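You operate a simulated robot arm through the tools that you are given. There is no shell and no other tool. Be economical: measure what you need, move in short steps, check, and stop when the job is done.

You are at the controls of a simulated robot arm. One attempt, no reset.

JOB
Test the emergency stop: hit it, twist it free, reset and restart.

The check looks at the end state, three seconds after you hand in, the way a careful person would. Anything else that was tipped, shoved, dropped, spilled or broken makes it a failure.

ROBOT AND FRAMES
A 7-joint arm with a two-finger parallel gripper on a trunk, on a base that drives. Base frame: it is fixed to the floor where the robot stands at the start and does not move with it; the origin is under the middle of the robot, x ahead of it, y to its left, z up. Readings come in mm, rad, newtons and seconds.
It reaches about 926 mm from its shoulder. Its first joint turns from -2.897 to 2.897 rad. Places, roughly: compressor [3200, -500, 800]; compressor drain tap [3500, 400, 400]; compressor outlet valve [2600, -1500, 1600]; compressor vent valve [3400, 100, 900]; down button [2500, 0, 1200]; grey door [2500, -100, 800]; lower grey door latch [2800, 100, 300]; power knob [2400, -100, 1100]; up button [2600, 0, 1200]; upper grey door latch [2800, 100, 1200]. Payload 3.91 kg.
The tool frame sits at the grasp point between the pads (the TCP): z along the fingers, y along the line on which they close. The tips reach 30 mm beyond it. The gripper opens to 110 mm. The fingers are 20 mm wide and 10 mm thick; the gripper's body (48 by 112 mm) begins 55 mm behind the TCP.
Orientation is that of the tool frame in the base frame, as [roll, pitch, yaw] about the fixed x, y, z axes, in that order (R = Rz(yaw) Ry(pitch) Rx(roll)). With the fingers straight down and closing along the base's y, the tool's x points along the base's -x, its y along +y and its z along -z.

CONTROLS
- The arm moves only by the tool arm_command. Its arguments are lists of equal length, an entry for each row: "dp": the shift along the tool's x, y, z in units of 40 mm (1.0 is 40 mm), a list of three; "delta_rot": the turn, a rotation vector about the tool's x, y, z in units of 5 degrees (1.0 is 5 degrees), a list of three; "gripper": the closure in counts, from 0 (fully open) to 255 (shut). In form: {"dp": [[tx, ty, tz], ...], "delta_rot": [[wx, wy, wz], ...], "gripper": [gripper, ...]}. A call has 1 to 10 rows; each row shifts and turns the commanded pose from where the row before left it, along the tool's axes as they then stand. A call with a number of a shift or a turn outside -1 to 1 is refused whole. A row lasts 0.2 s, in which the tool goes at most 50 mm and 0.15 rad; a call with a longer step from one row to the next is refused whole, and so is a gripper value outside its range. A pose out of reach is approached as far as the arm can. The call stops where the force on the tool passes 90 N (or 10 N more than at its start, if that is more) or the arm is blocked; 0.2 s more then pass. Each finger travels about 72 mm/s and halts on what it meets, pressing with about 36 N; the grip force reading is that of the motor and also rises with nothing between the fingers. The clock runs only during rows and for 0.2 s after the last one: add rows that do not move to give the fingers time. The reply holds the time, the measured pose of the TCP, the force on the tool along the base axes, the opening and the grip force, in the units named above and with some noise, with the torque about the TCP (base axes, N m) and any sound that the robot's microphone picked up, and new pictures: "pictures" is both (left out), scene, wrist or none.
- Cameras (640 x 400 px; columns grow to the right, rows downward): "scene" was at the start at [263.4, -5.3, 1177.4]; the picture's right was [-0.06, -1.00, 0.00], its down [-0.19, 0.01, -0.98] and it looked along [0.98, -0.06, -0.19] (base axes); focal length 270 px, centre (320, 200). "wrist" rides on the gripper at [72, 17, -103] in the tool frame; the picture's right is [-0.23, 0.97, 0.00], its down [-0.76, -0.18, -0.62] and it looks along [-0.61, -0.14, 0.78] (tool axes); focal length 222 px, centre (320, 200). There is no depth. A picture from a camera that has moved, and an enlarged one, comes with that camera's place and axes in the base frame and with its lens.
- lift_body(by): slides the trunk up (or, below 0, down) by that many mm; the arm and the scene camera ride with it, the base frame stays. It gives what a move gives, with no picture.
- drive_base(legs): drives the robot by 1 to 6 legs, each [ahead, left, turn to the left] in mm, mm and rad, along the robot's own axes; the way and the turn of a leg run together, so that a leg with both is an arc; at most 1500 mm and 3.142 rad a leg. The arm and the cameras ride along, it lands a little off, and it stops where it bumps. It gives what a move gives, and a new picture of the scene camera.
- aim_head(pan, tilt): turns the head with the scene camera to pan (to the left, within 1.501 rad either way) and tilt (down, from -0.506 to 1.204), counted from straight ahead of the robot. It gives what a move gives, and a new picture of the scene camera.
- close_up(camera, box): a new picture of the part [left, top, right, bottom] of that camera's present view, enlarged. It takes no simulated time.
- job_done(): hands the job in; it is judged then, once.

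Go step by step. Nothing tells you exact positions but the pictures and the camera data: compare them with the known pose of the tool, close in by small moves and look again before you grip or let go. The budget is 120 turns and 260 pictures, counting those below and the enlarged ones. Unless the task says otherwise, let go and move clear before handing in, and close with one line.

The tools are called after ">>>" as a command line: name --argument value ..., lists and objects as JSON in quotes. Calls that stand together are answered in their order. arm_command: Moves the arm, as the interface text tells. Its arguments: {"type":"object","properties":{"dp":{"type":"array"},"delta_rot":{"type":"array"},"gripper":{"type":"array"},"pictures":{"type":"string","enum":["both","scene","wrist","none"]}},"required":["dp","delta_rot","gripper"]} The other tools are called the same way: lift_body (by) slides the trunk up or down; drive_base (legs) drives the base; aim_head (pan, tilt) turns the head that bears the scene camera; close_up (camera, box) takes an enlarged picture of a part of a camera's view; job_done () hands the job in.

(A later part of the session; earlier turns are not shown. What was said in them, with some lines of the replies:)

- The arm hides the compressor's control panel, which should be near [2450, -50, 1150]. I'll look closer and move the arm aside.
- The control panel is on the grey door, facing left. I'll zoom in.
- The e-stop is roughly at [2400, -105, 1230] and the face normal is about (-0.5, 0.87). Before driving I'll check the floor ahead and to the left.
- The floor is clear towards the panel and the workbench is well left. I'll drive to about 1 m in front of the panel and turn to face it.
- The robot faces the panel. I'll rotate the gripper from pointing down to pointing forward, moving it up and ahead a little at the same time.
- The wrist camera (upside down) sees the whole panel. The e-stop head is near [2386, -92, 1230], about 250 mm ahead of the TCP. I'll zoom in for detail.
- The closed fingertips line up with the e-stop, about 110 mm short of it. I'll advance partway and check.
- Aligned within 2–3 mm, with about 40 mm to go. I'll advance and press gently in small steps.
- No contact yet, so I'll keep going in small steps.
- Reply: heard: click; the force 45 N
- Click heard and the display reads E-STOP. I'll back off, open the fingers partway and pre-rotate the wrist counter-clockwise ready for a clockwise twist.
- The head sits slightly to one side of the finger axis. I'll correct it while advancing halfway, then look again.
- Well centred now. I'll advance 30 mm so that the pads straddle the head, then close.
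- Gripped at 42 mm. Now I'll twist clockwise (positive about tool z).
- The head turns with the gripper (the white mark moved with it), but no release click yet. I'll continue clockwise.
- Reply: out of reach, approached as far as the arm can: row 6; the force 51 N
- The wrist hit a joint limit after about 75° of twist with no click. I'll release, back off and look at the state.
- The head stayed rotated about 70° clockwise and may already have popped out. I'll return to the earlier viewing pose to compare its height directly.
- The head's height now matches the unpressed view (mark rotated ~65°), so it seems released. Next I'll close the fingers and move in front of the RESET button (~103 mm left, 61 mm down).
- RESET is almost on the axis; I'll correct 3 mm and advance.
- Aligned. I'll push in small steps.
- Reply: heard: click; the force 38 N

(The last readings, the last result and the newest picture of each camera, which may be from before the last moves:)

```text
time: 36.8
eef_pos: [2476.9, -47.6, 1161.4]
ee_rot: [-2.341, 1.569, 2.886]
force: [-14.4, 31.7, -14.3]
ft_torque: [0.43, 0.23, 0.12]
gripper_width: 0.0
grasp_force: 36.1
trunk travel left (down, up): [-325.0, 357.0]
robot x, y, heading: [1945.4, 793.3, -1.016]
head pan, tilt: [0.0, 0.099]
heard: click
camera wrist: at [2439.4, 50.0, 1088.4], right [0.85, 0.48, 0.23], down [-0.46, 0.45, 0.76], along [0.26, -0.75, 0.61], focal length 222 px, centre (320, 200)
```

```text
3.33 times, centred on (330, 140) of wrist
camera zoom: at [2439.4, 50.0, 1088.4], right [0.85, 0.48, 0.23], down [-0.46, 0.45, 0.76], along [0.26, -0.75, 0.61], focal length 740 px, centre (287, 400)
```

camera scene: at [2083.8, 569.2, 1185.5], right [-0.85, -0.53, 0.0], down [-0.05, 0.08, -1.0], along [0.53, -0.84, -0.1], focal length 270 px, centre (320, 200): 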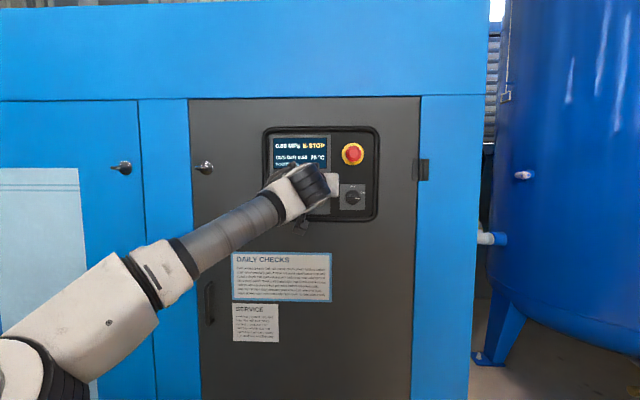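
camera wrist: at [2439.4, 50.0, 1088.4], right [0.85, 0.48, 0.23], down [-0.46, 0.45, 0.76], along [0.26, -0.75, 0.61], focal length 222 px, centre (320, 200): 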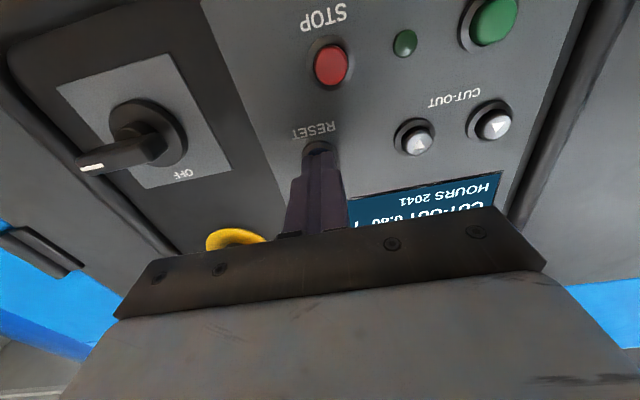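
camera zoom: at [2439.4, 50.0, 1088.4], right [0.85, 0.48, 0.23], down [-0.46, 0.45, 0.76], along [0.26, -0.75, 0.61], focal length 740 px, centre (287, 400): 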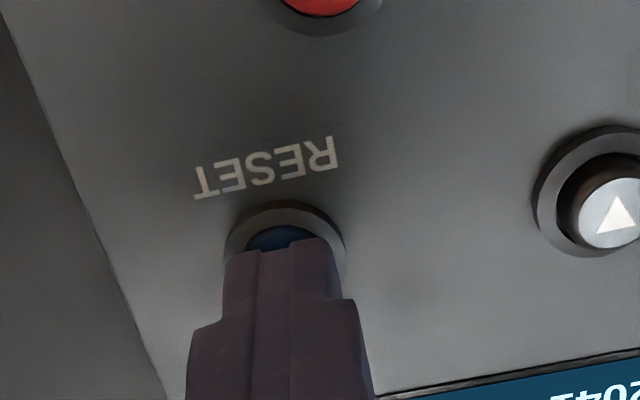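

RESET clicked. I'll back off and read the display.

>>> arm_command --dp '[[0, 0, -0.8], [0, 0, -0.8], [0, 0, -0.2]]' --delta_rot '[[0, 0, 0], [0, 0, 0], [0, 0, 0]]' --gripper '[255, 255, 255]' --pictures "wrist"

>>> close_up --camera "scene" --box '[260, 120, 390, 220]'

```text
time: 37.6
eef_pos: [2441.8, 12.5, 1159.0]
ee_rot: [-1.112, 1.57, -2.167]
force: [0.0, 0.0, 0.1]
ft_torque: [-0.01, 0.0, -0.01]
gripper_width: 0.0
grasp_force: 36.2
trunk travel left (down, up): [-325.0, 357.0]
robot x, y, heading: [1946.3, 787.8, -1.012]
head pan, tilt: [0.0, 0.099]
camera wrist: at [2405.0, 110.1, 1086.6], right [0.85, 0.48, 0.23], down [-0.46, 0.45, 0.76], along [0.26, -0.75, 0.61], focal length 222 px, centre (320, 200)
```

wrist: 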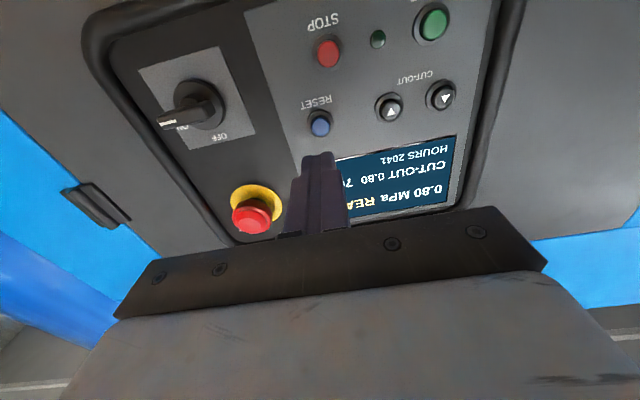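

```text
4.00 times, centred on (325, 170) of scene
camera zoom: at [2083.7, 569.1, 1185.6], right [-0.85, -0.53, 0.0], down [-0.05, 0.08, -1.0], along [0.53, -0.84, -0.1], focal length 1080 px, centre (300, 320)
```

zoom: 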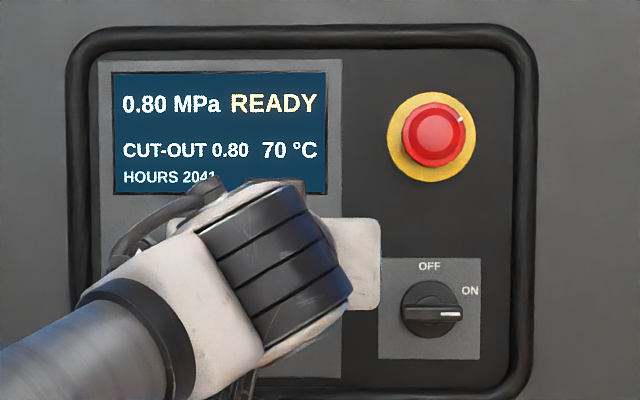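

READY: the e-stop is released and reset. Next I'll move in front of START (95 mm left, 51 mm down).

>>> arm_command --dp '[[0.43, 0.8, 0], [0.43, 0.8, 0], [0.42, 0.77, 0], [0, 0, 0.5]]' --delta_rot '[[0, 0, 0], [0, 0, 0], [0, 0, 0], [0, 0, 0]]' --gripper '[255, 255, 255, 255]' --pictures "wrist"

>>> close_up --camera "wrist" --box '[200, 40, 440, 200]'

```text
time: 38.6
eef_pos: [2532.6, 40.1, 1108.6]
ee_rot: [1.562, 1.571, 0.506]
force: [-0.1, -0.3, -0.2]
ft_torque: [-0.02, 0.0, 0.01]
gripper_width: 0.0
grasp_force: 36.2
trunk travel left (down, up): [-325.0, 357.0]
robot x, y, heading: [1940.2, 789.7, -1.01]
head pan, tilt: [0.0, 0.099]
camera wrist: at [2496.5, 138.7, 1036.5], right [0.85, 0.48, 0.23], down [-0.46, 0.45, 0.76], along [0.26, -0.75, 0.61], focal length 222 px, centre (320, 200)
```

wrist: 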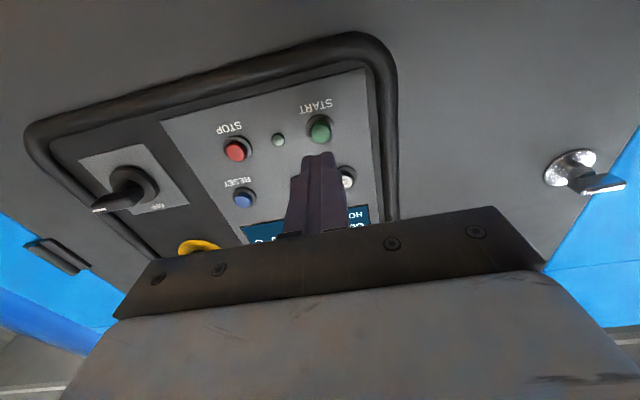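

```text
2.50 times, centred on (320, 120) of wrist
camera zoom: at [2496.5, 138.7, 1036.5], right [0.85, 0.48, 0.23], down [-0.46, 0.45, 0.76], along [0.26, -0.75, 0.61], focal length 555 px, centre (320, 400)
```

zoom: 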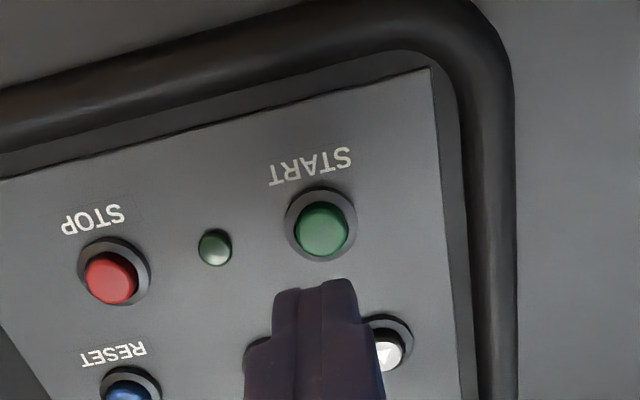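

START is lined up. I'll advance with small final steps.

>>> arm_command --dp '[[0.05, 0, 0.6], [0, 0, 0.4], [0, 0, 0.12], [0, 0, 0.1]]' --delta_rot '[[0, 0, 0], [0, 0, 0], [0, 0, 0], [0, 0, 0]]' --gripper '[255, 255, 255, 255]' --pictures "wrist"

>>> close_up --camera "wrist" --box '[200, 60, 440, 220]'

```text
time: 39.6
eef_pos: [2556.4, 0.1, 1108.2]
ee_rot: [2.37, 1.57, 1.314]
force: [-6.6, 7.4, -4.2]
ft_torque: [0.11, 0.08, 0.0]
gripper_width: 0.0
grasp_force: 36.0
trunk travel left (down, up): [-325.0, 357.0]
robot x, y, heading: [1942.3, 791.2, -1.016]
head pan, tilt: [0.0, 0.099]
heard: click
camera wrist: at [2520.5, 97.7, 1035.4], right [0.85, 0.48, 0.23], down [-0.46, 0.45, 0.76], along [0.26, -0.75, 0.61], focal length 222 px, centre (320, 200)
```

wrist: 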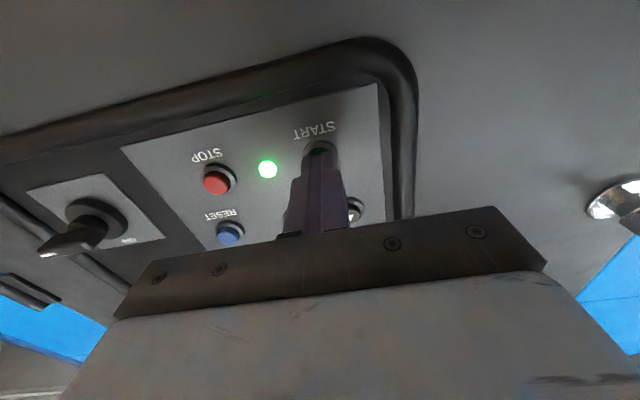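

```text
2.50 times, centred on (320, 140) of wrist
camera zoom: at [2520.5, 97.7, 1035.4], right [0.85, 0.48, 0.23], down [-0.46, 0.45, 0.76], along [0.26, -0.75, 0.61], focal length 555 px, centre (320, 350)
```

zoom: 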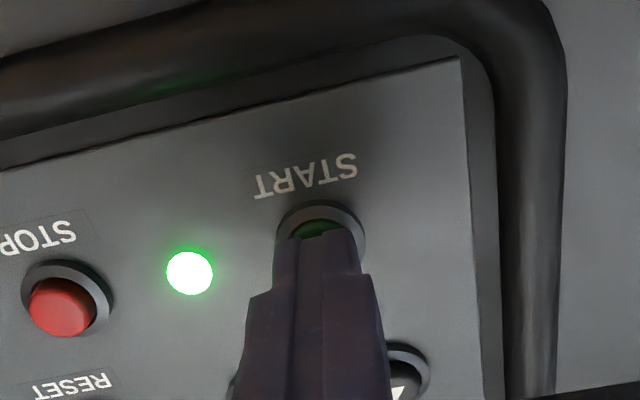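

The click came and the run lamp is lit. I'll back well off and check the display over a few seconds.

>>> arm_command --dp '[[0, 0, -0.9], [0, 0, -0.9], [0, 0, -0.9], [0.8, 0, -0.6], [0.8, 0, 0], [0.8, 0, 0], [0.8, 0, 0], [0, 0, 0], [0, 0, 0], [0, 0, 0]]' --delta_rot '[[0, 0, 0], [0, 0, 0], [0, 0, 0], [0, 0, 0], [0, 0, 0], [0, 0, 0], [0, 0, 0], [0, 0, 0], [0, 0, 0], [0, 0, 0]]' --gripper '[255, 255, 255, 255, 255, 255, 255, 255, 255, 255]' --pictures "scene"

>>> close_up --camera "scene" --box '[260, 120, 390, 220]'

```text
time: 41.8
eef_pos: [2490.3, 115.1, 980.4]
ee_rot: [-2.121, 1.57, 3.108]
force: [-0.5, 0.3, 0.4]
ft_torque: [-0.02, 0.0, 0.0]
gripper_width: 0.0
grasp_force: 36.3
trunk travel left (down, up): [-325.0, 357.0]
robot x, y, heading: [1947.7, 788.6, -1.012]
head pan, tilt: [0.0, 0.099]
camera scene: at [2083.7, 569.1, 1185.5], right [-0.85, -0.53, 0.0], down [-0.05, 0.08, -1.0], along [0.53, -0.84, -0.1], focal length 270 px, centre (320, 200)
```

scene: 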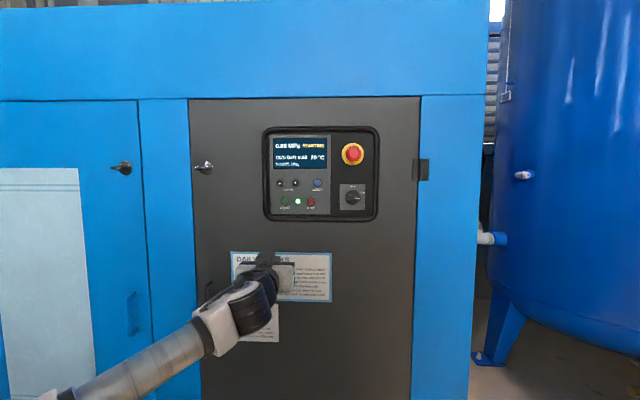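

```text
4.00 times, centred on (325, 170) of scene
camera zoom: at [2083.7, 569.1, 1185.5], right [-0.85, -0.53, 0.0], down [-0.05, 0.08, -1.0], along [0.53, -0.84, -0.1], focal length 1080 px, centre (300, 320)
```

zoom: 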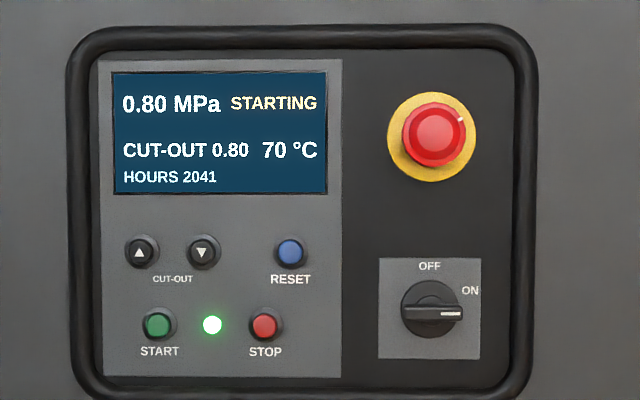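

It shows STARTING; I'll wait a few seconds to see it settle.

>>> arm_command --dp '[[0, 0, 0], [0, 0, 0], [0, 0, 0], [0, 0, 0], [0, 0, 0], [0, 0, 0], [0, 0, 0], [0, 0, 0], [0, 0, 0], [0, 0, 0]]' --delta_rot '[[0, 0, 0], [0, 0, 0], [0, 0, 0], [0, 0, 0], [0, 0, 0], [0, 0, 0], [0, 0, 0], [0, 0, 0], [0, 0, 0], [0, 0, 0]]' --gripper '[255, 255, 255, 255, 255, 255, 255, 255, 255, 255]' --pictures "none"

>>> arm_command --dp '[[0, 0, 0], [0, 0, 0], [0, 0, 0], [0, 0, 0], [0, 0, 0], [0, 0, 0], [0, 0, 0], [0, 0, 0], [0, 0, 0], [0, 0, 0]]' --delta_rot '[[0, 0, 0], [0, 0, 0], [0, 0, 0], [0, 0, 0], [0, 0, 0], [0, 0, 0], [0, 0, 0], [0, 0, 0], [0, 0, 0], [0, 0, 0]]' --gripper '[255, 255, 255, 255, 255, 255, 255, 255, 255, 255]' --pictures "none"

>>> close_up --camera "scene" --box '[260, 120, 390, 220]'

```text
time: 44.0
eef_pos: [2489.8, 113.6, 979.8]
ee_rot: [1.183, 1.57, 0.132]
force: [-0.6, -0.8, -0.2]
ft_torque: [0.01, 0.02, 0.02]
gripper_width: 0.1
grasp_force: 36.0
trunk travel left (down, up): [-325.0, 357.0]
robot x, y, heading: [1946.0, 793.5, -1.01]
head pan, tilt: [0.0, 0.099]
```

```text
time: 46.2
eef_pos: [2489.6, 114.4, 980.0]
ee_rot: [2.177, 1.57, 1.123]
force: [0.0, -0.2, 0.0]
ft_torque: [0.03, 0.01, 0.01]
gripper_width: 0.0
grasp_force: 36.2
trunk travel left (down, up): [-325.0, 357.0]
robot x, y, heading: [1942.0, 793.0, -1.017]
head pan, tilt: [0.0, 0.099]
```

```text
4.00 times, centred on (325, 170) of scene
camera zoom: at [2083.7, 569.1, 1185.5], right [-0.85, -0.53, 0.0], down [-0.05, 0.08, -1.0], along [0.53, -0.84, -0.1], focal length 1080 px, centre (300, 320)
```

zoom: 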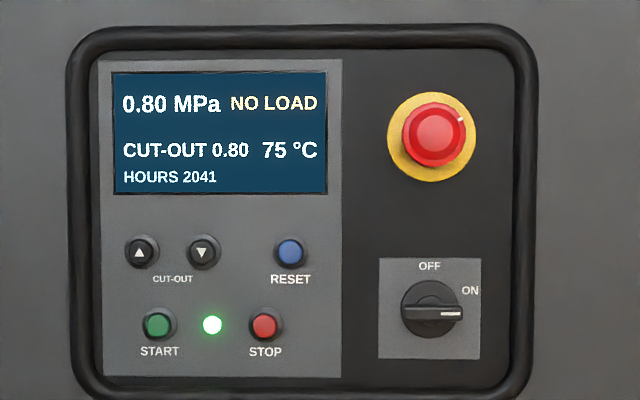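

The compressor is running again at NO LOAD, 0.80 MPa, with the lamp lit, the e-stop released and the cut-out still at 0.80. The arm is clear, so I'm handing in.

>>> job_done

```text
The job is handed in.
```

The emergency stop test is done: I hit the stop and the display read E-STOP, then twisted it free, pressed RESET (display READY) and pressed START. The compressor is running again at NO LOAD, 0.80 MPa.
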